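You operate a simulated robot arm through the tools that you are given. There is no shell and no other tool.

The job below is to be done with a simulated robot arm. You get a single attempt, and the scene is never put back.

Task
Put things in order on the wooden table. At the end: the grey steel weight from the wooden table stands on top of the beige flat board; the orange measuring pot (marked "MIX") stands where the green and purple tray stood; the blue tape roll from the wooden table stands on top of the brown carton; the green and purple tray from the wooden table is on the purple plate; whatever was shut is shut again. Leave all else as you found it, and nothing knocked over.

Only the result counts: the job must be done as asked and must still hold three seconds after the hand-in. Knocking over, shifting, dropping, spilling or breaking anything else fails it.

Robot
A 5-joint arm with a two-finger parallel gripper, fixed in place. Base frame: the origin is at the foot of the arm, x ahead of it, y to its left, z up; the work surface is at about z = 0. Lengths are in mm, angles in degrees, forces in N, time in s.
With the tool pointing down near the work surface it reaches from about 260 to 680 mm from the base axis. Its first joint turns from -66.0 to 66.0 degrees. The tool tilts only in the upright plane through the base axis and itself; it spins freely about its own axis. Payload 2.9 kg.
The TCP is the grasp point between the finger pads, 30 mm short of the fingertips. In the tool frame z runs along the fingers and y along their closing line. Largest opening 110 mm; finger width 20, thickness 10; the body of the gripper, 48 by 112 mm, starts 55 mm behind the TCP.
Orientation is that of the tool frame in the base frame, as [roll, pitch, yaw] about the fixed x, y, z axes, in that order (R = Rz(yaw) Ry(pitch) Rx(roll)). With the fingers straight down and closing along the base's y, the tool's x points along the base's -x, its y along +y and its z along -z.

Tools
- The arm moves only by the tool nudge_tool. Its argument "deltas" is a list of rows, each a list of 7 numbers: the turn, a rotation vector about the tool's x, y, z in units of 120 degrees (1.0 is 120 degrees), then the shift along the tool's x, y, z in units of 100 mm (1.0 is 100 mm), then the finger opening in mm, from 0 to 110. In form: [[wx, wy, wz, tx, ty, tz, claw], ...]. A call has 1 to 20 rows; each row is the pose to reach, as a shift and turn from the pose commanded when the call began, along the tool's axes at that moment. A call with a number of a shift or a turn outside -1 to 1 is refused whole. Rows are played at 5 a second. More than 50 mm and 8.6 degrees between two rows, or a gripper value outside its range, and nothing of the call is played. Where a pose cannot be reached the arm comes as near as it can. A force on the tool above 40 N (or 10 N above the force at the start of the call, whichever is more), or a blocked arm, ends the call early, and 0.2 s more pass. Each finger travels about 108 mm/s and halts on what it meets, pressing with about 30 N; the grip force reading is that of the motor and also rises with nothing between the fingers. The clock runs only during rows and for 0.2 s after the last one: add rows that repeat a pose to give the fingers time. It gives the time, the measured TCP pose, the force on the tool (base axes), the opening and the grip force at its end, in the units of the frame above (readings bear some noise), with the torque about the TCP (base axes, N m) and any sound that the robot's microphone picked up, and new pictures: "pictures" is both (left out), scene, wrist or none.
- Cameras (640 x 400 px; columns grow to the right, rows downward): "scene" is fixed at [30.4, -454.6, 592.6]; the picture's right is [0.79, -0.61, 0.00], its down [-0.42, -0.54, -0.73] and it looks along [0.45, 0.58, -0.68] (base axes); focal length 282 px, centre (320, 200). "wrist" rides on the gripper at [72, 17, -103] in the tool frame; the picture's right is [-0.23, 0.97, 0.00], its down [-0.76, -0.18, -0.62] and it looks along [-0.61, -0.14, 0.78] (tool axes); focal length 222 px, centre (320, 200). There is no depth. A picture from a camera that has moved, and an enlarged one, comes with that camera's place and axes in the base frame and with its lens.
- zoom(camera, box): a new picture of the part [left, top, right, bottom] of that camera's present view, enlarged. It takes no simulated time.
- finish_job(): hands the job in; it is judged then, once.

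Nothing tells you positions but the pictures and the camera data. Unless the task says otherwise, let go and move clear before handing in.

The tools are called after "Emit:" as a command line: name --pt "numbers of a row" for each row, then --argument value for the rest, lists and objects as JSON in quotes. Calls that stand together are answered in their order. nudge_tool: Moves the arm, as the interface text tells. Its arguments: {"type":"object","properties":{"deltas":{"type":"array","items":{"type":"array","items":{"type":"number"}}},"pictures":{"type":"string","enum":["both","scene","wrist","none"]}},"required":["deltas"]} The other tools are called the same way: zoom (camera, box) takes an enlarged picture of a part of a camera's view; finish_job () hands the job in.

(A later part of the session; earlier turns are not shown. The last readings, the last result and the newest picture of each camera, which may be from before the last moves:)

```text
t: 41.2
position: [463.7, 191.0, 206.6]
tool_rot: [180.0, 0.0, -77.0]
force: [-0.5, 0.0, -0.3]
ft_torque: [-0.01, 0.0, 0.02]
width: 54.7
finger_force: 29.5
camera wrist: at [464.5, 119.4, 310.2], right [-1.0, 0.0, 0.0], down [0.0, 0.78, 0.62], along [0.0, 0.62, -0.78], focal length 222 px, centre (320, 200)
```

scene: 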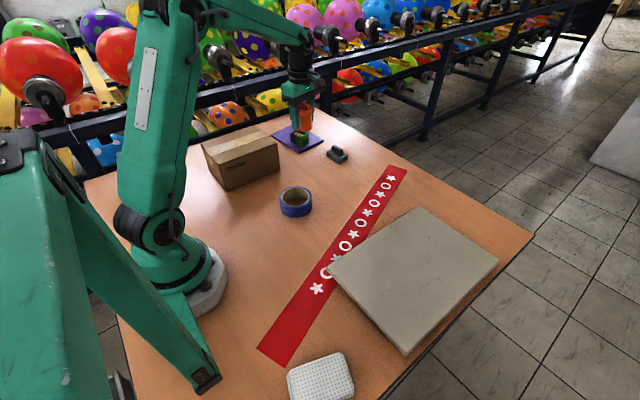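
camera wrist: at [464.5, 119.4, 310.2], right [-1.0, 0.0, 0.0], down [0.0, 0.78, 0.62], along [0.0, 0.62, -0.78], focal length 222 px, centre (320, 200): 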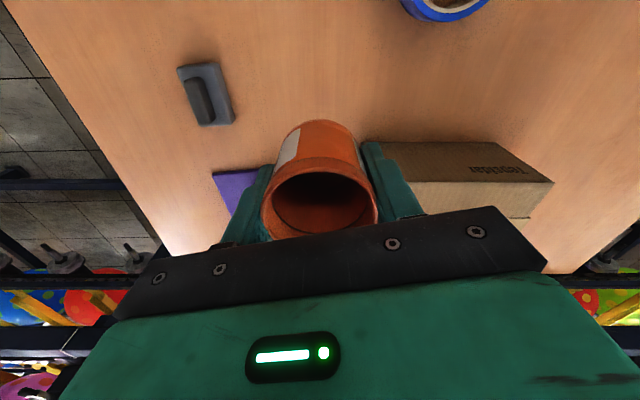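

I'm exactly over the tray's former spot. I descend slowly in stages.

Emit:
nudge_tool --pt "0 0 0 0 0 0.05 35" --pt "0 0 0 0 0 0.15 35" --pt "0 0 0 0 0 0.28 35" --pt "0 0 0 0 0 0.42 35" --pt "0 0 0 0 0 0.56 35" --pt "0 0 0 0 0 0.7 35" --pt "0 0 0 0 0 0.82 35" --pt "0 0 0 0 0 0.9 35" --pt "0 0 0 0 0 0.9 35" --pictures "none"

Emit:
nudge_tool --pt "0 0 0 0 0 0.05 35" --pt "0 0 0 0 0 0.15 35" --pt "0 0 0 0 0 0.27 35" --pt "0 0 0 0 0 0.4 35" --pt "0 0 0 0 0 0.53 35" --pt "0 0 0 0 0 0.64 35" --pt "0 0 0 0 0 0.71 35" --pt "0 0 0 0 0 0.75 35" --pt "0 0 0 0 0 0.75 35" --pictures "both"

```text
t: 43.2
position: [465.5, 192.4, 117.6]
tool_rot: [180.0, 0.0, -77.0]
force: [0.2, -0.7, 0.6]
ft_torque: [0.0, -0.01, 0.02]
width: 54.8
finger_force: 29.9
```

```text
t: 45.2
position: [466.0, 192.5, 43.2]
tool_rot: [180.0, 0.0, -77.0]
force: [0.1, -0.2, 0.0]
ft_torque: [-0.04, 0.04, -0.03]
width: 54.6
finger_force: 30.4
camera wrist: at [465.0, 120.1, 145.2], right [-1.0, 0.0, 0.0], down [0.0, 0.78, 0.62], along [0.0, 0.62, -0.78], focal length 222 px, centre (320, 200)
```

scene: 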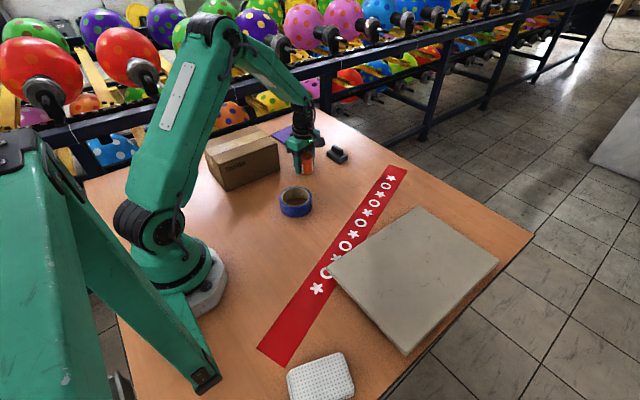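
wrist: 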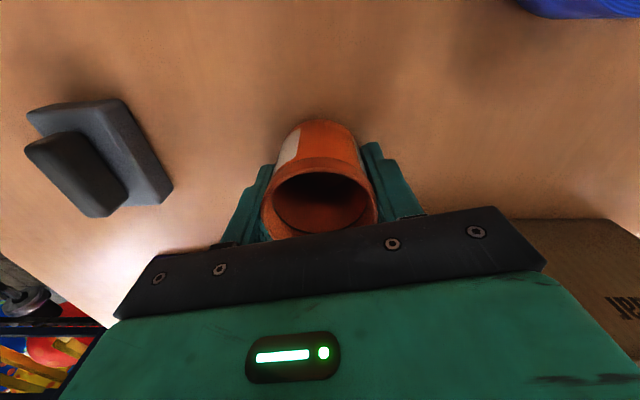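

Emit:
nudge_tool --pt "0 0 0 0 0 0.015 35" --pt "0 0 0 0 0 0.03 35" --pt "0 0 0 0 0 0.03 35" --pictures "none"

Emit:
nudge_tool --pt "0 0 0 0 0 0.01 35" --pt "0 0 0 0 0 0.01 35" --pictures "none"

```text
t: 46.0
position: [465.2, 192.5, 39.6]
tool_rot: [-180.0, 0.0, -76.9]
force: [-0.3, 0.2, 0.2]
ft_torque: [-0.01, 0.02, -0.03]
width: 54.7
finger_force: 30.8
```

```text
t: 46.6
position: [465.1, 193.2, 38.3]
tool_rot: [-180.0, 0.0, -76.9]
force: [-0.1, 0.3, 0.4]
ft_torque: [0.01, 0.0, -0.03]
width: 54.8
finger_force: 29.8
```

Emit:
nudge_tool --pt "0 0 0 0 0 0.01 35" --pt "0 0 0 0 0 0.01 35" --pictures "none"

```text
t: 47.2
position: [465.7, 193.2, 37.5]
tool_rot: [-180.0, -0.1, -77.0]
force: [0.0, -0.4, 1.0]
ft_torque: [-0.01, 0.03, 0.0]
width: 54.9
finger_force: 30.2
```

Emit:
nudge_tool --pt "0 0 0 0 0 0.005 35" --pt "0 0 0 0 0 0.005 35" --pictures "none"

```text
t: 47.8
position: [464.1, 193.8, 37.9]
tool_rot: [-179.9, -0.1, -77.0]
force: [-1.1, 2.1, 5.6]
ft_torque: [0.05, 0.07, -0.02]
width: 55.2
finger_force: 29.7
```

The pot is now touching the table with light contact, about 5 N. I release it slowly and rise.

Emit:
nudge_tool --pt "0 0 0 0 0 0 48" --pt "0 0 0 0 0 0 54" --pt "0 0 0 0 0 0 58" --pt "0 0 0 0 0 0 64" --pt "0 0 0 0 0 0 74" --pt "0 0 0 0 0 0 88" --pt "0 0 0 0 0 0 88" --pictures "wrist"

Emit:
nudge_tool --pt "0 0 0 0 0 -0.1 88" --pt "0 0 0 0 0 -0.3 88" --pt "0 0 0 0 0 -0.6 95" --pt "0 0 0 0 0 -0.9 110" --pt "0 0 0 0 0 -1.0 110" --pt "0 0 0 0 0 -1.0 110" --pictures "both"

```text
t: 49.4
position: [465.0, 192.4, 36.6]
tool_rot: [-179.9, 0.1, -77.1]
force: [1.0, 0.7, -0.1]
ft_torque: [-0.02, -0.02, 0.04]
width: 87.9
finger_force: 0.1
camera wrist: at [464.6, 119.8, 140.0], right [-1.0, 0.0, 0.0], down [0.0, 0.78, 0.62], along [0.0, 0.62, -0.78], focal length 222 px, centre (320, 200)
```

wrist: 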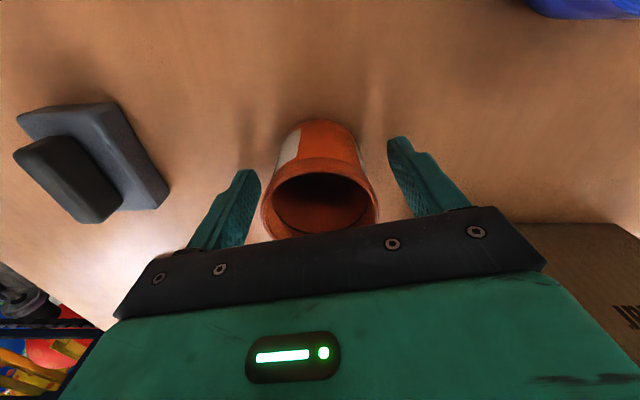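

```text
t: 50.8
position: [464.4, 192.3, 136.1]
tool_rot: [180.0, 0.0, -77.0]
force: [-0.5, 0.1, -0.1]
ft_torque: [-0.04, -0.02, 0.01]
width: 110.0
finger_force: 0.1
camera wrist: at [464.2, 120.2, 240.1], right [-1.0, 0.0, 0.0], down [0.0, 0.78, 0.62], along [0.0, 0.62, -0.78], focal length 222 px, centre (320, 200)
```

scene: 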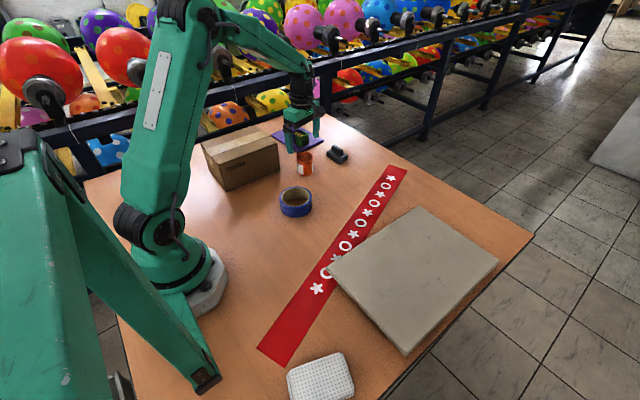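
wrist: 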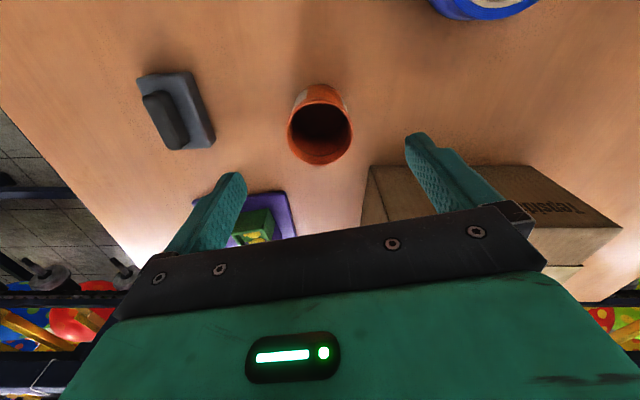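

The pot stands upright where the tray was. Next is the weight, which I zoom in on for its exact pose.

Emit:
zoom --camera "wrist" --box '[100, 60, 260, 160]'

Emit:
zoom --camera "scene" --box '[310, 135, 374, 175]'

```text
4.00 times, centred on (180, 110) of wrist
camera zoom: at [464.2, 120.2, 240.1], right [-1.0, 0.0, 0.0], down [0.0, 0.78, 0.62], along [0.0, 0.62, -0.78], focal length 888 px, centre (880, 560)
```

zoom: 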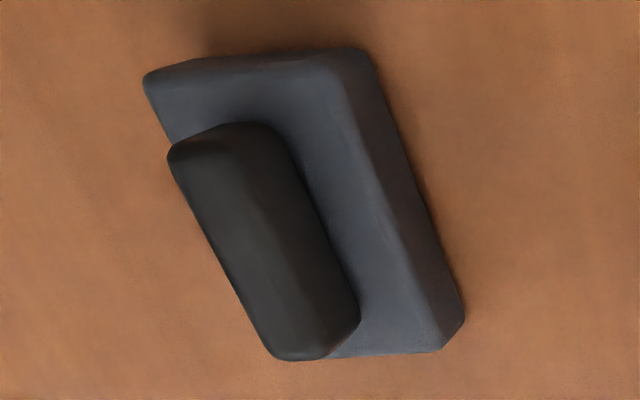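

```text
10.00 times, centred on (342, 155) of scene
camera zoom: at [30.4, -454.6, 592.6], right [0.79, -0.61, 0.0], down [-0.42, -0.54, -0.73], along [0.45, 0.58, -0.68], focal length 2824 px, centre (100, 650)
```

zoom: 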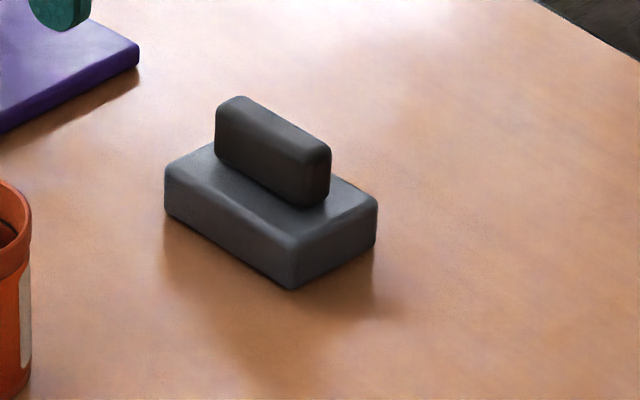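

The weight is a 42 × 68 × 19 mm base with a ridge handle, centred near (607, 194) and turned about 5°. I move over it with matching yaw.

Emit:
nudge_tool --pt "0 0 0.0167 0.03 -0.14 -0.1 110" --pt "0 0 0.0333 0.07 -0.35 -0.2 110" --pt "0 0 0.05 0.12 -0.55 -0.3 110" --pt "0 0 0.0667 0.16 -0.75 -0.3 110" --pt "0 0 0.0667 0.2 -0.95 -0.3 110" --pt "0 0 0.0667 0.2 -0.95 -0.3 110" --pictures "none"

```text
t: 52.2
position: [561.5, 194.8, 166.5]
tool_rot: [-180.0, 0.0, -85.0]
force: [-0.2, -0.4, 0.2]
ft_torque: [-0.02, 0.0, -0.01]
width: 109.8
finger_force: 0.1
```

Emit:
nudge_tool --pt "0 0 0 0.02 -0.2 0 110" --pt "0 0 0 0.048 -0.452 0 110" --pt "0 0 0 0.048 -0.452 0 110" --pictures "both"

Emit:
zoom --camera "wrist" --box '[240, 60, 400, 160]'

```text
t: 53.0
position: [607.1, 193.1, 166.3]
tool_rot: [-179.9, 0.0, -84.9]
force: [0.0, 0.0, 0.1]
ft_torque: [-0.01, 0.0, 0.03]
width: 110.2
finger_force: 0.0
camera wrist: at [596.7, 121.1, 269.4], right [-0.99, 0.14, 0.0], down [0.11, 0.77, 0.62], along [0.09, 0.62, -0.78], focal length 222 px, centre (320, 200)
```

scene: 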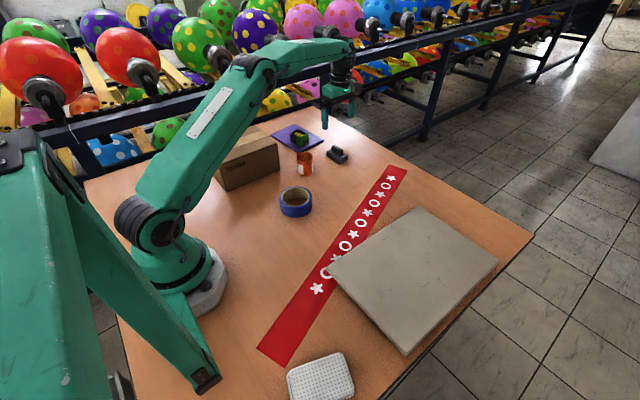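
wrist: 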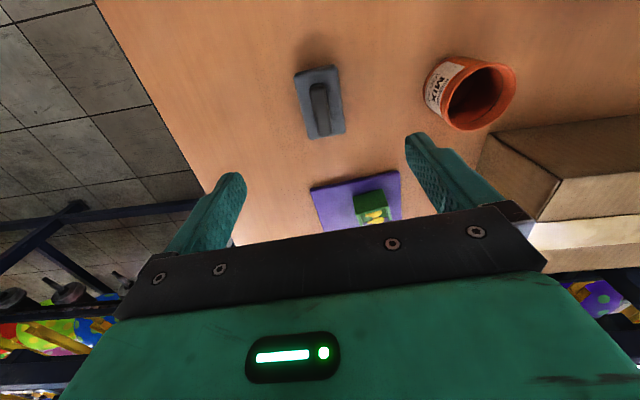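

```text
4.00 times, centred on (320, 110) of wrist
camera zoom: at [596.7, 121.1, 269.4], right [-0.99, 0.14, 0.0], down [0.11, 0.77, 0.62], along [0.09, 0.62, -0.78], focal length 888 px, centre (320, 560)
```

zoom: 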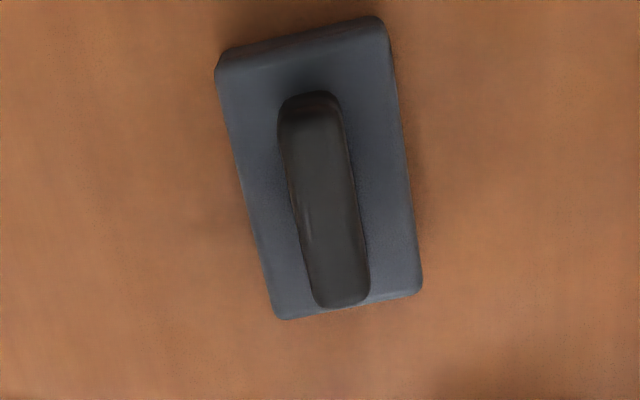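

The weight's centre is at (605.3, 192), with its long axis turned about 3°. I correct the aim slightly and descend around its base.

Emit:
nudge_tool --pt "0 0 0.0183 0.017 0.022 0.2 110" --pt "0 0 0.0183 0.017 0.022 0.45 110" --pt "0 0 0.0183 0.017 0.022 0.7 110" --pt "0 0 0.0183 0.017 0.022 0.9 110" --pt "0 0 0.0183 0.017 0.022 0.9 110" --pictures "wrist"

Emit:
zoom --camera "wrist" --box '[200, 80, 440, 230]'

```text
t: 54.2
position: [605.7, 189.6, 77.6]
tool_rot: [180.0, 0.0, -87.2]
force: [-0.1, -0.2, 0.3]
ft_torque: [-0.01, 0.01, 0.0]
width: 109.8
finger_force: 0.1
camera wrist: at [592.3, 120.1, 179.5], right [-0.98, 0.18, 0.0], down [0.14, 0.77, 0.62], along [0.11, 0.61, -0.78], focal length 222 px, centre (320, 200)
```

wrist: 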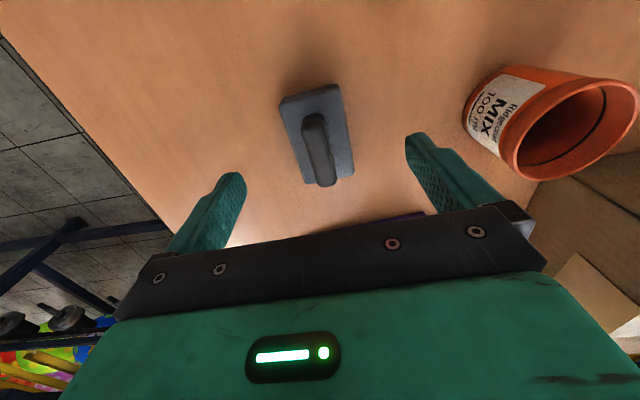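

```text
2.67 times, centred on (320, 155) of wrist
camera zoom: at [592.3, 120.1, 179.5], right [-0.98, 0.18, 0.0], down [0.14, 0.77, 0.62], along [0.11, 0.61, -0.78], focal length 592 px, centre (320, 320)
```

zoom: 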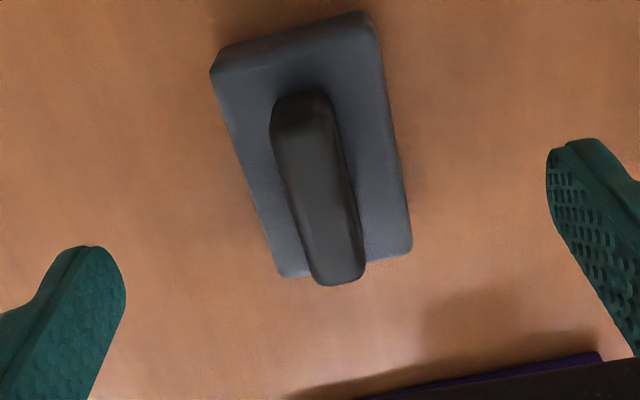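

Alignment is good. I descend to z≈34 and then close on the base sides.

Emit:
nudge_tool --pt "0 0 0 0 0 0.2 110" --pt "0 0 0 0 0 0.36 110" --pt "0 0 0 0 0 0.435 110" --pt "0 0 0 0 0 0.435 110" --pictures "wrist"

Emit:
nudge_tool --pt "0 0 0 0 0 0 90" --pt "0 0 0 0 0 0 70" --pt "0 0 0 0 0 0 56" --pt "0 0 0 0 0 0 50" --pt "0 0 0 0 0 0 45" --pt "0 0 0 0 0 0 40" --pt "0 0 0 0 0 0 35" --pt "0 0 0 0 0 0 30" --pt "0 0 0 0 0 0 25" --pt "0 0 0 0 0 0 20" --pt "0 0 0 0 0 0 20" --pictures "both"

```text
t: 55.2
position: [605.4, 191.5, 33.0]
tool_rot: [180.0, 0.1, -87.2]
force: [0.5, -0.3, -0.1]
ft_torque: [0.02, 0.04, 0.0]
width: 109.5
finger_force: 0.0
camera wrist: at [591.9, 120.4, 136.3], right [-0.98, 0.18, 0.0], down [0.14, 0.77, 0.62], along [0.11, 0.61, -0.78], focal length 222 px, centre (320, 200)
```

wrist: 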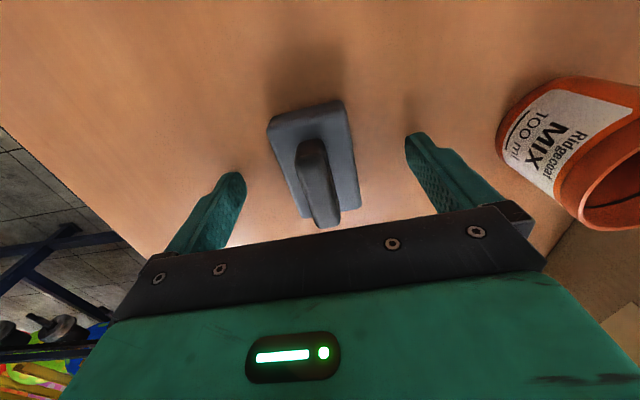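

```text
t: 57.6
position: [604.6, 192.4, 34.7]
tool_rot: [-180.0, 0.0, -87.2]
force: [2.1, 0.7, 0.2]
ft_torque: [-0.01, -0.02, 0.02]
width: 44.8
finger_force: 30.5
camera wrist: at [591.9, 120.4, 136.5], right [-0.98, 0.18, 0.0], down [0.14, 0.77, 0.62], along [0.11, 0.61, -0.78], focal length 222 px, centre (320, 200)
```

scene: 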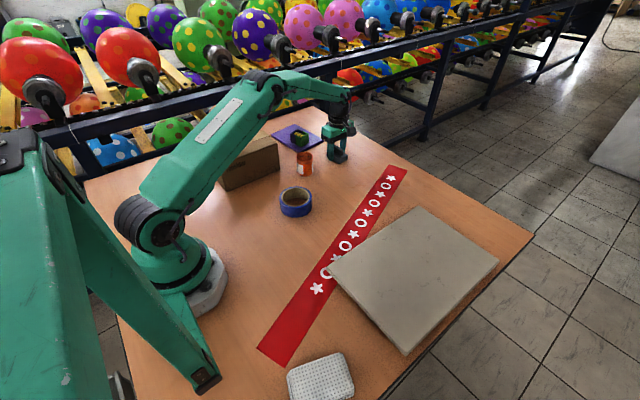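
wrist: 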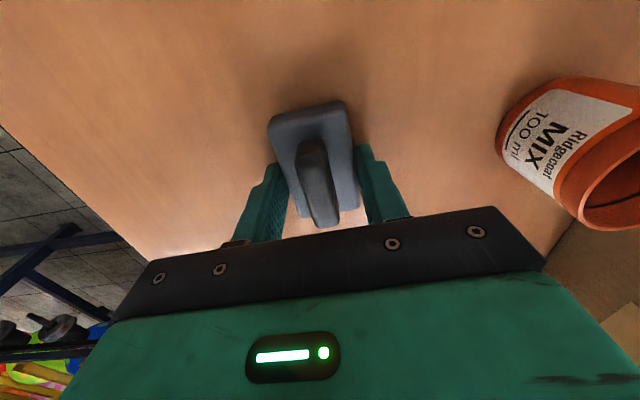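

The weight is gripped at about 45 mm. I lift it slowly and straight up.

Emit:
nudge_tool --pt "0 0 0 0 0 -0.02 20" --pt "0 0 0 0 0 -0.06 20" --pt "0 0 0 0 0 -0.14 20" --pt "0 0 0 0 0 -0.26 20" --pt "0 0 0 0 0 -0.4 20" --pt "0 0 0 0 0 -0.54 20" --pt "0 0 0 0 0 -0.68 20" --pt "0 0 0 0 0 -0.82 20" --pt "0 0 0 0 0 -0.92 20" --pt "0 0 0 0 0 -0.97 20" --pt "0 0 0 0 0 -0.97 20" --pictures "both"

```text
t: 60.0
position: [605.2, 191.4, 129.5]
tool_rot: [180.0, 0.0, -87.1]
force: [0.0, 1.4, -4.7]
ft_torque: [0.01, 0.01, -0.04]
width: 44.5
finger_force: 30.2
camera wrist: at [591.9, 120.4, 233.5], right [-0.98, 0.18, 0.0], down [0.14, 0.77, 0.62], along [0.11, 0.61, -0.78], focal length 222 px, centre (320, 200)
```

scene: 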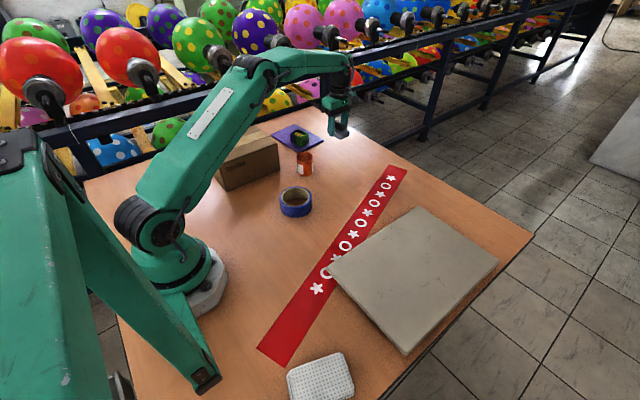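
wrist: 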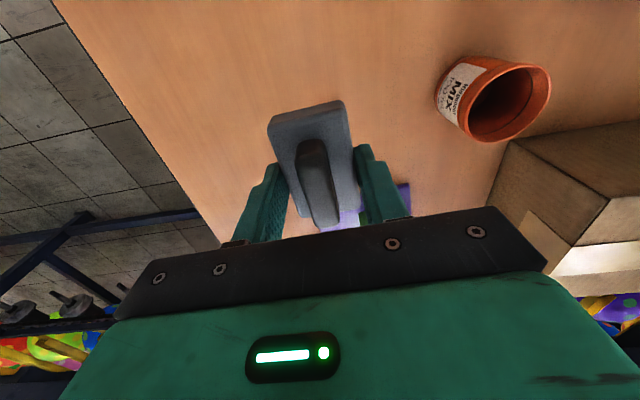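

The lift shows about 0.5 kg and a secure grip. I carry it toward the board around (450, -275) in steady segments.

Emit:
nudge_tool --pt "0 0 0 0.06 0.023 0 20" --pt "0 0 0 0.17 0.066 0 20" --pt "0 0 0 0.31 0.12 0 20" --pt "0 0 0 0.46 0.178 0 20" --pt "0 0 0 0.61 0.236 0 20" --pt "0 0 0 0.77 0.298 0 20" --pt "0 0 0 0.918 0.355 0 20" --pictures "none"

Emit:
nudge_tool --pt "0 0 0 0.13 0.05 0 20" --pt "0 0 0 0.28 0.108 0 20" --pt "0 0 0 0.44 0.17 0 20" --pt "0 0 0 0.6 0.232 0 20" --pt "0 0 0 0.76 0.294 0 20" --pt "0 0 0 0.918 0.355 0 20" --pictures "none"

Emit:
nudge_tool --pt "0 0 0 0.13 0.05 0 20" --pt "0 0 0 0.28 0.108 0 20" --pt "0 0 0 0.44 0.17 0 20" --pt "0 0 0 0.6 0.232 0 20" --pt "0 0 0 0.76 0.294 0 20" --pt "0 0 0 0.918 0.355 0 20" --pictures "both"

```text
t: 61.6
position: [573.8, 96.4, 130.0]
tool_rot: [-180.0, 0.0, -87.2]
force: [0.4, -0.1, -4.6]
ft_torque: [0.03, 0.03, 0.01]
width: 44.7
finger_force: 30.0
```

```text
t: 63.0
position: [542.7, 5.4, 130.8]
tool_rot: [-180.0, 0.0, -87.2]
force: [0.1, -0.1, -5.0]
ft_torque: [0.02, 0.01, -0.02]
width: 44.6
finger_force: 30.1
```

```text
t: 64.4
position: [512.8, -89.2, 130.6]
tool_rot: [-179.9, 0.0, -87.1]
force: [-0.4, 0.0, -3.5]
ft_torque: [0.02, 0.0, -0.02]
width: 44.4
finger_force: 29.9
camera wrist: at [498.6, -160.4, 233.5], right [-0.98, 0.18, 0.0], down [0.14, 0.77, 0.62], along [0.11, 0.61, -0.78], focal length 222 px, centre (320, 200)
```

scene: 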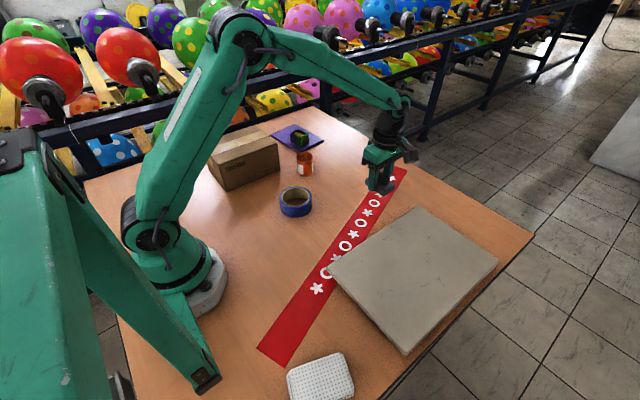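
wrist: 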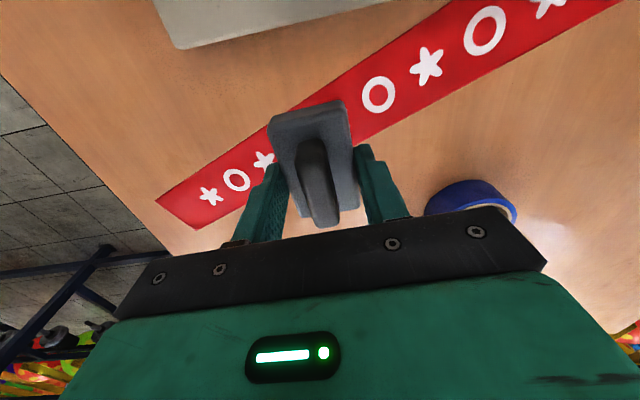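

Emit:
nudge_tool --pt "0 0 0 0.13 0.05 0 20" --pt "0 0 0 0.28 0.11 0 20" --pt "0 0 0 0.44 0.172 0 20" --pt "0 0 0 0.6 0.234 0 20" --pt "0 0 0 0.76 0.297 0 20" --pt "0 0 0 0.916 0.358 0 20" --pictures "none"

Emit:
nudge_tool --pt "0 0 0 0.13 0.05 0 20" --pt "0 0 0 0.28 0.11 0 20" --pt "0 0 0 0.44 0.172 0 20" --pt "0 0 0 0.6 0.234 0 20" --pt "0 0 0 0.74 0.289 0 20" --pt "0 0 0 0.85 0.332 0 20" --pt "0 0 0 0.916 0.358 0 20" --pt "0 0 0 0.916 0.358 0 20" --pictures "both"

Emit:
zoom --camera "scene" --box '[310, 190, 518, 320]'

```text
t: 65.8
position: [481.4, -182.2, 130.1]
tool_rot: [-179.9, 0.0, -87.3]
force: [-0.3, -0.1, -4.6]
ft_torque: [-0.01, -0.02, 0.02]
width: 44.7
finger_force: 30.0
```

```text
t: 67.6
position: [449.5, -274.8, 130.6]
tool_rot: [179.9, 0.0, -87.2]
force: [0.5, -0.6, -4.7]
ft_torque: [-0.01, -0.01, 0.0]
width: 44.8
finger_force: 30.2
camera wrist: at [435.9, -346.7, 232.9], right [-0.98, 0.18, 0.0], down [0.14, 0.77, 0.62], along [0.11, 0.61, -0.78], focal length 222 px, centre (320, 200)
```

scene: 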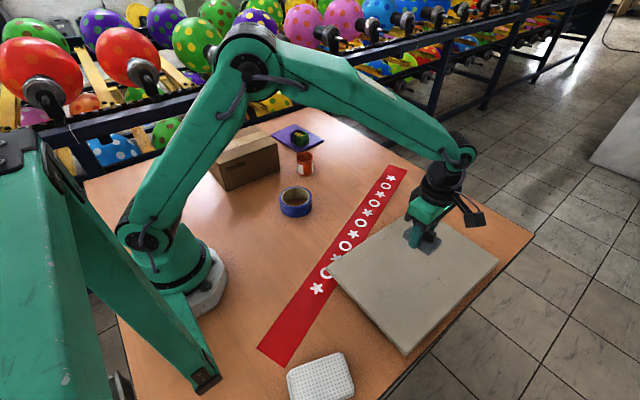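
wrist: 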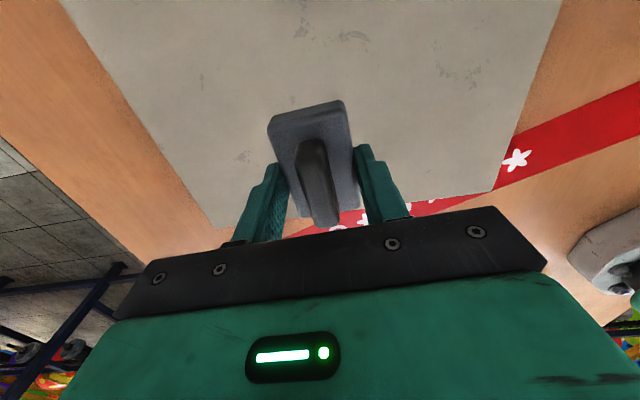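

```text
3.08 times, centred on (414, 255) of scene
camera zoom: at [30.4, -454.7, 592.6], right [0.79, -0.61, 0.0], down [-0.42, -0.54, -0.73], along [0.45, 0.58, -0.68], focal length 869 px, centre (31, 31)
```

zoom: 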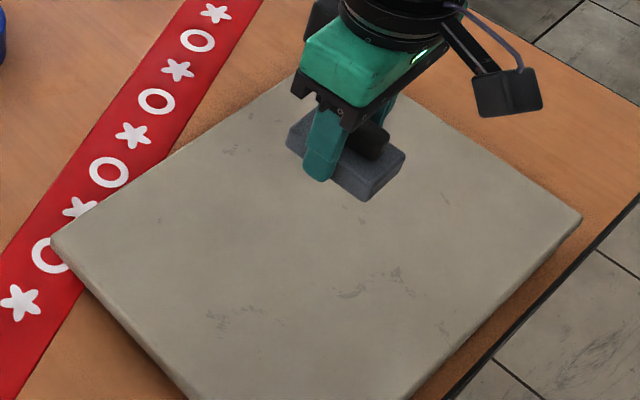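

The weight hovers over the board's middle, about 75 mm above its surface. I lower it to just above.

Emit:
nudge_tool --pt "0 0 0 0 0 0.05 20" --pt "0 0 0 0 0 0.14 20" --pt "0 0 0 0 0 0.26 20" --pt "0 0 0 0 0 0.38 20" --pt "0 0 0 0 0 0.48 20" --pt "0 0 0 0 0 0.56 20" --pt "0 0 0 0 0 0.6 20" --pt "0 0 0 0 0 0.6 20" --pictures "both"

Emit:
zoom --camera "scene" --box '[350, 190, 510, 290]'

```text
t: 69.4
position: [448.9, -276.1, 69.5]
tool_rot: [-180.0, 0.0, -87.2]
force: [-0.5, 0.1, -4.0]
ft_torque: [0.03, 0.03, 0.0]
width: 44.7
finger_force: 30.1
camera wrist: at [435.6, -346.6, 172.9], right [-0.98, 0.18, 0.0], down [0.14, 0.77, 0.62], along [0.11, 0.61, -0.78], focal length 222 px, centre (320, 200)
```

scene: 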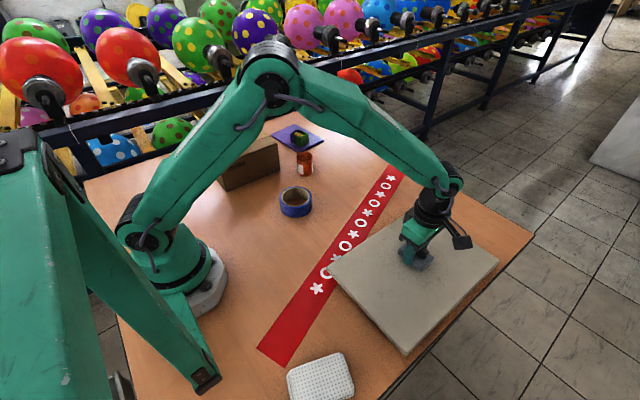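
wrist: 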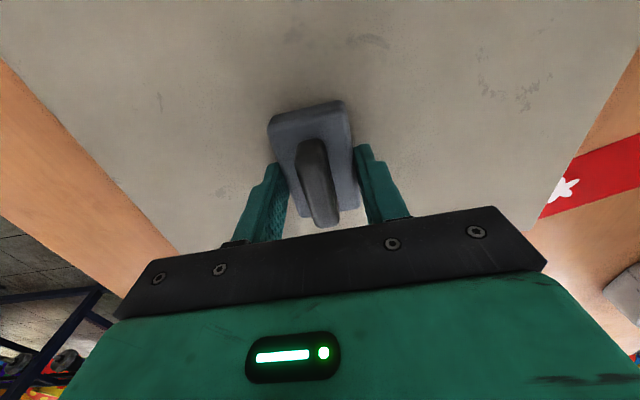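

```text
4.00 times, centred on (430, 240) of scene
camera zoom: at [30.4, -454.7, 592.6], right [0.79, -0.61, 0.0], down [-0.42, -0.54, -0.73], along [0.45, 0.58, -0.68], focal length 1130 px, centre (-120, 40)
```

zoom: 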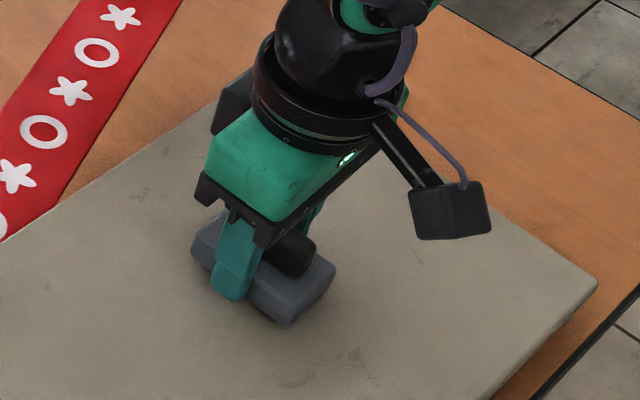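

Emit:
nudge_tool --pt "0 0 0 0 0 0.03 20" --pt "0 0 0 0 0 0.06 20" --pt "0 0 0 0 0 0.08 20" --pt "0 0 0 0 0 0.08 20" --pictures "none"

Emit:
zoom --camera "scene" --box '[380, 230, 460, 280]'

```text
t: 70.4
position: [448.9, -275.1, 64.2]
tool_rot: [-179.9, -0.1, -87.2]
force: [-5.9, 2.0, 22.3]
ft_torque: [0.05, 0.3, 0.01]
width: 44.5
finger_force: 29.9
```

```text
8.00 times, centred on (420, 255) of scene
camera zoom: at [30.3, -454.6, 592.6], right [0.79, -0.61, 0.0], down [-0.42, -0.54, -0.73], along [0.45, 0.58, -0.68], focal length 2259 px, centre (-480, -240)
```

zoom: 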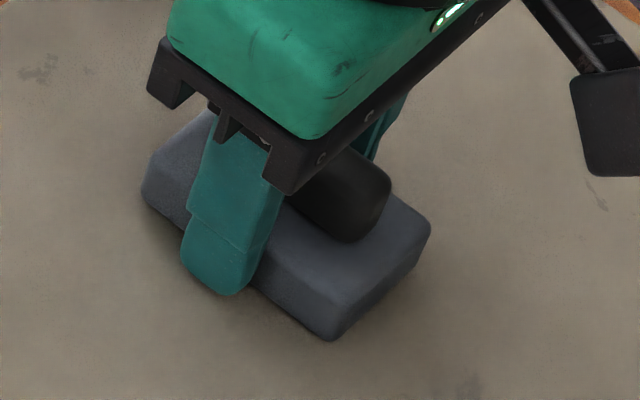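

Contact has been made, so the board's top is at about z=30. I back off slightly to relieve the pressing force before release.

Emit:
nudge_tool --pt "0 0 0 0 0 -0.012 20" --pt "0 0 0 0 0 -0.012 20" --pictures "none"

```text
t: 71.0
position: [449.2, -274.1, 64.6]
tool_rot: [-179.9, -0.1, -87.3]
force: [0.0, -5.7, 9.7]
ft_torque: [-0.45, -0.08, 0.0]
width: 44.7
finger_force: 30.1
```

Emit:
nudge_tool --pt "0 0 0 0 0 -0.004 20" --pt "0 0 0 0 0 -0.004 20" --pictures "none"

Emit:
nudge_tool --pt "0 0 0 0 0 0 36" --pt "0 0 0 0 0 0 44" --pt "0 0 0 0 0 0 48" --pt "0 0 0 0 0 0 54" --pt "0 0 0 0 0 0 64" --pt "0 0 0 0 0 0 80" --pt "0 0 0 0 0 0 80" --pictures "wrist"

```text
t: 71.6
position: [449.2, -274.0, 64.0]
tool_rot: [-179.9, -0.1, -87.2]
force: [2.5, -2.8, 4.5]
ft_torque: [-0.39, -0.33, 0.03]
width: 44.7
finger_force: 29.7
```

```text
t: 73.2
position: [449.4, -275.0, 65.2]
tool_rot: [-180.0, 0.1, -87.2]
force: [-0.4, 0.2, 0.0]
ft_torque: [0.0, -0.01, 0.03]
width: 79.9
finger_force: 0.0
camera wrist: at [436.0, -346.5, 167.1], right [-0.98, 0.18, 0.0], down [0.14, 0.77, 0.62], along [0.11, 0.61, -0.78], focal length 222 px, centre (320, 200)
```

wrist: 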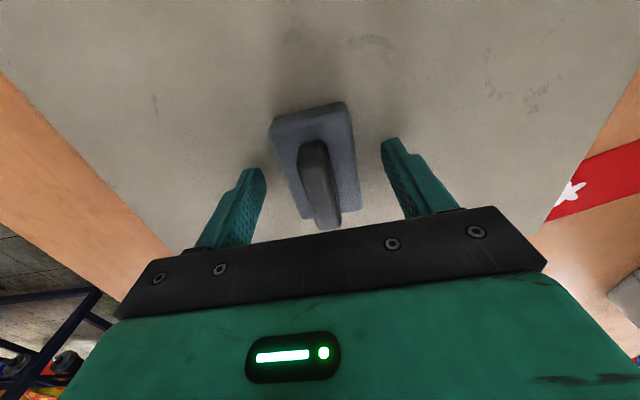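

The weight is standing on the board and released. I rise and head back toward the tape roll near (348, 75).

Emit:
nudge_tool --pt "0 0 0 0 0 -0.15 80" --pt "0 0 0 0 0 -0.4 80" --pt "0 0 0 0 0 -0.7 100" --pt "0 0 0 0 0 -1.0 110" --pt "0 0 0 -0.15 0.04 -1.0 110" --pt "0 0 0 -0.4 0.1 -1.0 110" --pt "0 0 0 -0.65 0.16 -1.0 110" --pt "0 0 0 -0.886 0.209 -1.0 110" --pictures "scene"

Emit:
zoom --camera "scene" --box '[310, 190, 518, 360]'

Emit:
nudge_tool --pt "0 0 0 -0.3 0.07 0 110" --pt "0 0 0 -0.6 0.14 0 110" --pt "0 0 0 -0.886 0.209 0 110" --pictures "none"

Emit:
nudge_tool --pt "0 0 0 -0.3 0.07 0 110" --pt "0 0 0 -0.6 0.14 0 110" --pt "0 0 0 -0.886 0.209 0 110" --pictures "none"

Emit:
nudge_tool --pt "0 0 0 -0.3 0.07 0 110" --pt "0 0 0 -0.6 0.14 0 110" --pt "0 0 0 -0.886 0.209 0 110" --pt "0 0 0 -0.886 0.209 0 110" --pictures "both"

```text
t: 75.0
position: [423.1, -186.9, 163.8]
tool_rot: [-180.0, 0.0, -87.3]
force: [0.1, -0.7, 0.3]
ft_torque: [0.0, 0.01, 0.05]
width: 110.1
finger_force: 0.0
```

scene: 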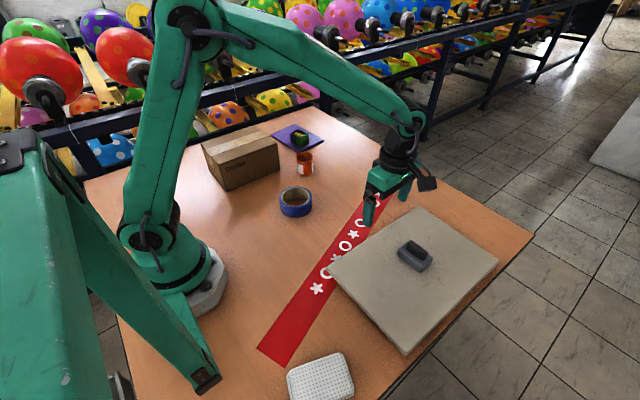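

```text
2.35 times, centred on (414, 275) of scene
camera zoom: at [30.4, -454.7, 592.6], right [0.79, -0.61, 0.0], down [-0.42, -0.54, -0.73], along [0.45, 0.58, -0.68], focal length 664 px, centre (99, 24)
```

zoom: 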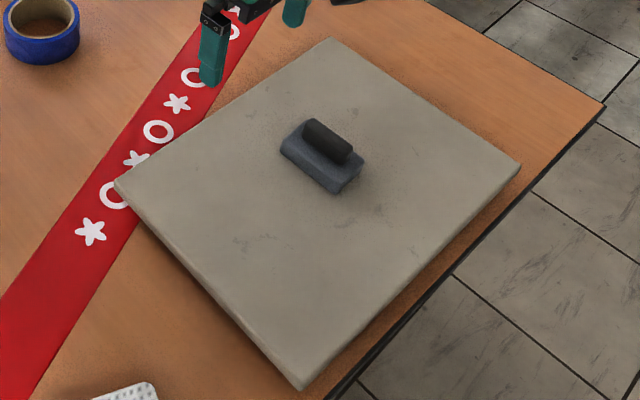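

```text
t: 75.8
position: [398.3, -99.7, 164.9]
tool_rot: [179.9, 0.0, -87.1]
force: [0.2, 0.7, 0.8]
ft_torque: [0.0, 0.03, 0.03]
width: 110.1
finger_force: 0.0
```

```text
t: 76.6
position: [373.0, -11.9, 164.7]
tool_rot: [-180.0, 0.0, -87.3]
force: [-0.9, 0.1, 0.7]
ft_torque: [-0.01, -0.03, -0.01]
width: 109.9
finger_force: 0.0
```

```text
t: 77.6
position: [349.5, 76.0, 163.8]
tool_rot: [180.0, 0.0, -87.3]
force: [-0.5, 0.6, 0.3]
ft_torque: [0.0, 0.01, 0.01]
width: 109.9
finger_force: 0.1
camera wrist: at [336.5, 3.9, 266.4], right [-0.98, 0.18, 0.0], down [0.14, 0.77, 0.62], along [0.11, 0.61, -0.78], focal length 222 px, centre (320, 200)
```

scene: 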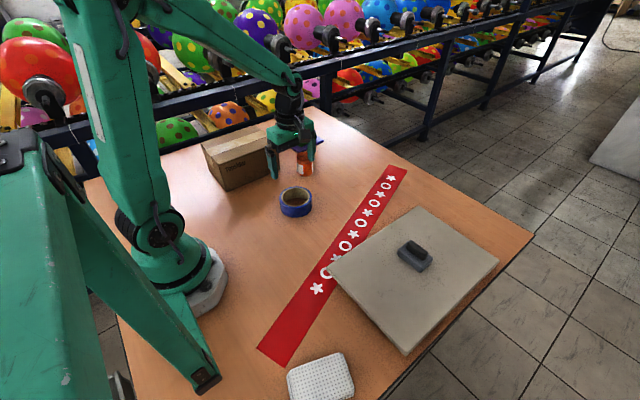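
wrist: 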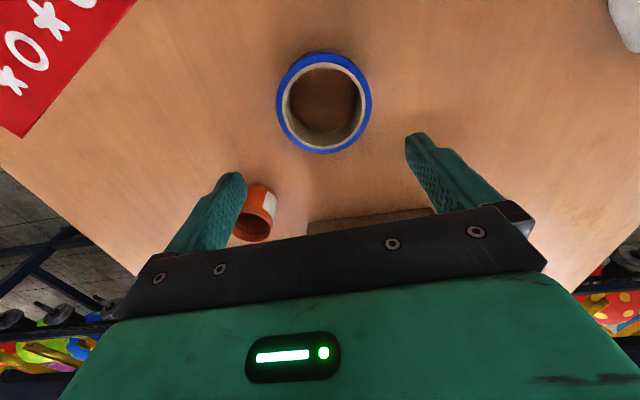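

Emit:
zoom --camera "wrist" --box '[240, 40, 400, 165]'

Emit:
zoom --camera "scene" --box '[265, 175, 329, 225]'

```text
3.20 times, centred on (320, 102) of wrist
camera zoom: at [336.5, 3.9, 266.4], right [-0.98, 0.18, 0.0], down [0.14, 0.77, 0.62], along [0.11, 0.61, -0.78], focal length 711 px, centre (320, 512)
```

zoom: 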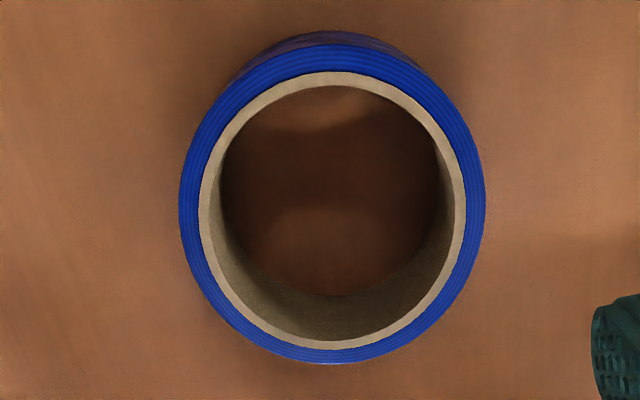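

```text
8.00 times, centred on (297, 200) of scene
camera zoom: at [30.4, -454.6, 592.6], right [0.79, -0.61, 0.0], down [-0.42, -0.54, -0.73], along [0.45, 0.58, -0.68], focal length 2259 px, centre (504, 200)
```

zoom: 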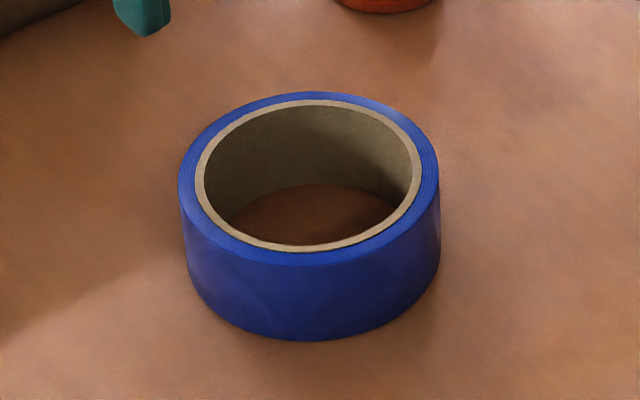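

The tape roll measures about 94.5 mm across and 38 mm tall, centred near (345.5, 72). It fits inside the 110 mm opening. I correct the aim and descend part-way to verify.

Emit:
nudge_tool --pt "0 0 0 0.039 0.045 0.15 110" --pt "0 0 0 0.039 0.045 0.4 110" --pt "0 0 0 0.039 0.045 0.6 110" --pt "0 0 0 0.039 0.045 0.75 110" --pt "0 0 0 0.039 0.045 0.75 110" --pictures "both"

Emit:
zoom --camera "wrist" --box '[200, 60, 440, 220]'

```text
t: 78.8
position: [345.0, 70.8, 88.7]
tool_rot: [-180.0, 0.0, -87.2]
force: [0.7, -0.2, 0.5]
ft_torque: [0.03, -0.03, -0.01]
width: 110.1
finger_force: 0.0
camera wrist: at [331.9, -0.9, 191.2], right [-0.98, 0.18, 0.0], down [0.14, 0.77, 0.62], along [0.11, 0.61, -0.78], focal length 222 px, centre (320, 200)
```

scene: 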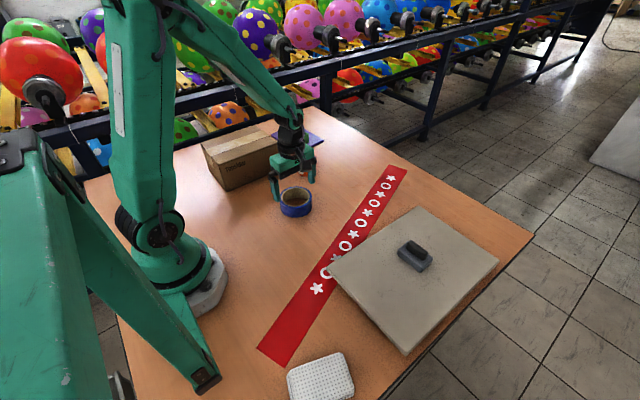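
wrist: 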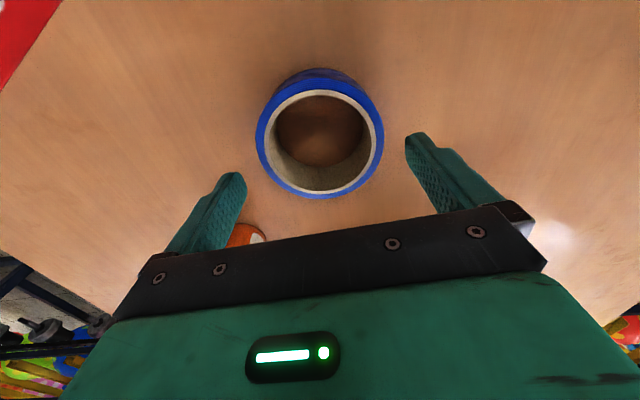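

```text
2.50 times, centred on (320, 140) of wrist
camera zoom: at [331.9, -0.9, 191.2], right [-0.98, 0.18, 0.0], down [0.14, 0.77, 0.62], along [0.11, 0.61, -0.78], focal length 555 px, centre (320, 350)
```

zoom: 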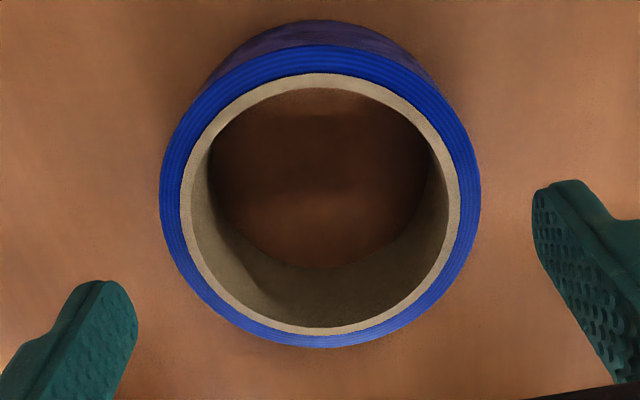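

Centring is essentially perfect. I descend to z≈35 around the roll.

Emit:
nudge_tool --pt "0 0 0 0 0 0.12 110" --pt "0 0 0 0 0 0.24 110" --pt "0 0 0 0 0 0.36 110" --pt "0 0 0 0 0 0.47 110" --pt "0 0 0 0 0 0.535 110" --pt "0 0 0 0 0 0.535 110" --pictures "both"

```text
t: 80.2
position: [345.0, 70.7, 35.1]
tool_rot: [179.9, 0.0, -87.2]
force: [-0.6, -0.2, -0.4]
ft_torque: [0.01, 0.0, 0.0]
width: 109.7
finger_force: 0.1
camera wrist: at [331.3, -0.4, 138.5], right [-0.98, 0.18, 0.0], down [0.14, 0.77, 0.62], along [0.11, 0.61, -0.78], focal length 222 px, centre (320, 200)
```

scene: 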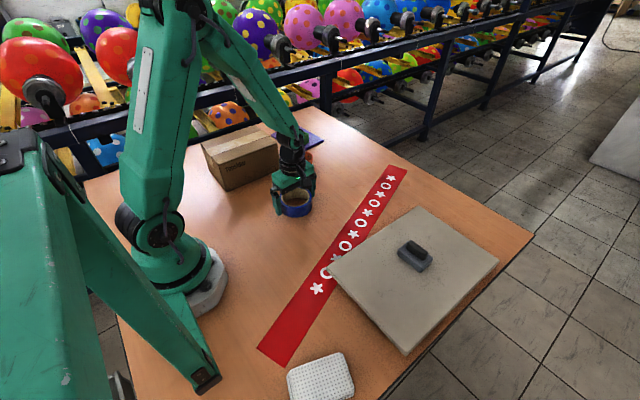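
wrist: 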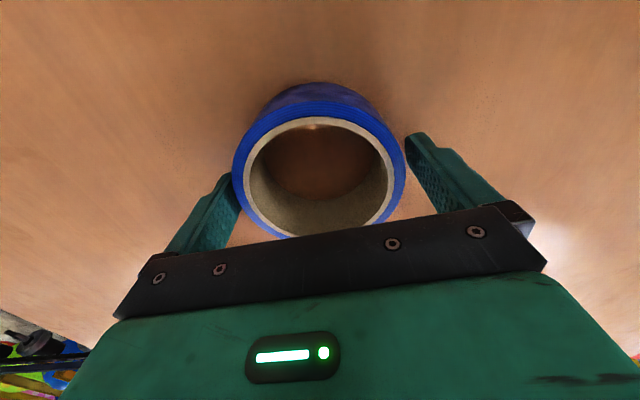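

The fingers straddle the roll with clearance. I close gently.

Emit:
nudge_tool --pt "0 0 0 0 0 0 105" --pt "0 0 0 0 0 0 101" --pt "0 0 0 0 0 0 98" --pt "0 0 0 0 0 0 95" --pt "0 0 0 0 0 0 92" --pt "0 0 0 0 0 0 88" --pt "0 0 0 0 0 0 84" --pt "0 0 0 0 0 0 80" --pt "0 0 0 0 0 0 75" --pt "0 0 0 0 0 0 75" --pictures "wrist"

```text
t: 82.4
position: [345.0, 71.2, 35.0]
tool_rot: [-180.0, 0.1, -87.2]
force: [0.2, 0.3, 1.3]
ft_torque: [0.02, 0.08, 0.01]
width: 93.8
finger_force: 29.9
camera wrist: at [331.4, -0.4, 138.7], right [-0.98, 0.18, 0.0], down [0.14, 0.77, 0.62], along [0.11, 0.61, -0.78], focal length 222 px, centre (320, 200)
```

wrist: 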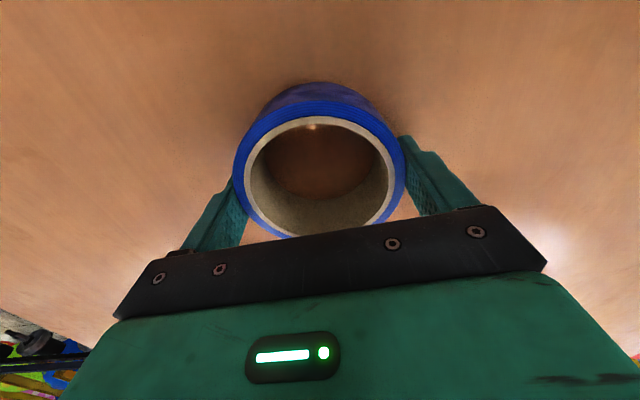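

The roll is gripped at 93.8 mm. I lift it slowly.

Emit:
nudge_tool --pt "0 0 0 0 0 -0.02 75" --pt "0 0 0 0 0 -0.06 75" --pt "0 0 0 0 0 -0.14 75" --pt "0 0 0 0 0 -0.26 75" --pt "0 0 0 0 0 -0.4 75" --pt "0 0 0 0 0 -0.54 75" --pt "0 0 0 0 0 -0.68 75" --pt "0 0 0 0 0 -0.82 75" --pt "0 0 0 0 0 -0.93 75" --pt "0 0 0 0 0 -1.0 75" --pt "0 0 0 0 0 -1.0 75" --pictures "both"

```text
t: 84.8
position: [345.4, 70.1, 136.4]
tool_rot: [-179.9, 0.0, -87.2]
force: [-0.3, 0.0, -1.6]
ft_torque: [0.01, -0.01, 0.02]
width: 94.0
finger_force: 29.6
camera wrist: at [331.2, -0.7, 238.6], right [-0.98, 0.18, 0.0], down [0.14, 0.77, 0.62], along [0.11, 0.61, -0.78], focal length 222 px, centre (320, 200)
```

scene: 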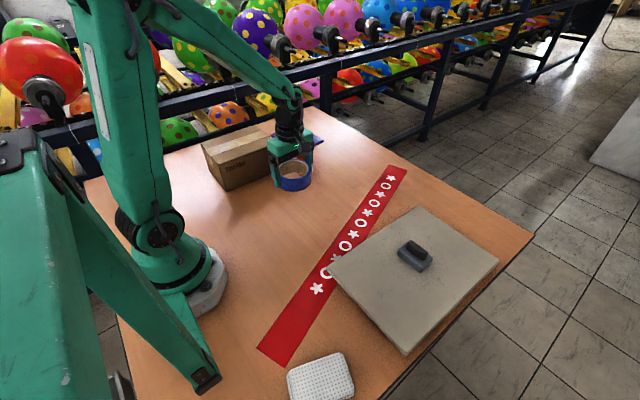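
wrist: 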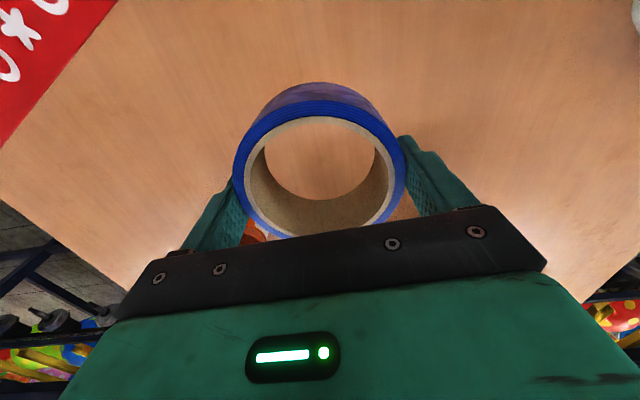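

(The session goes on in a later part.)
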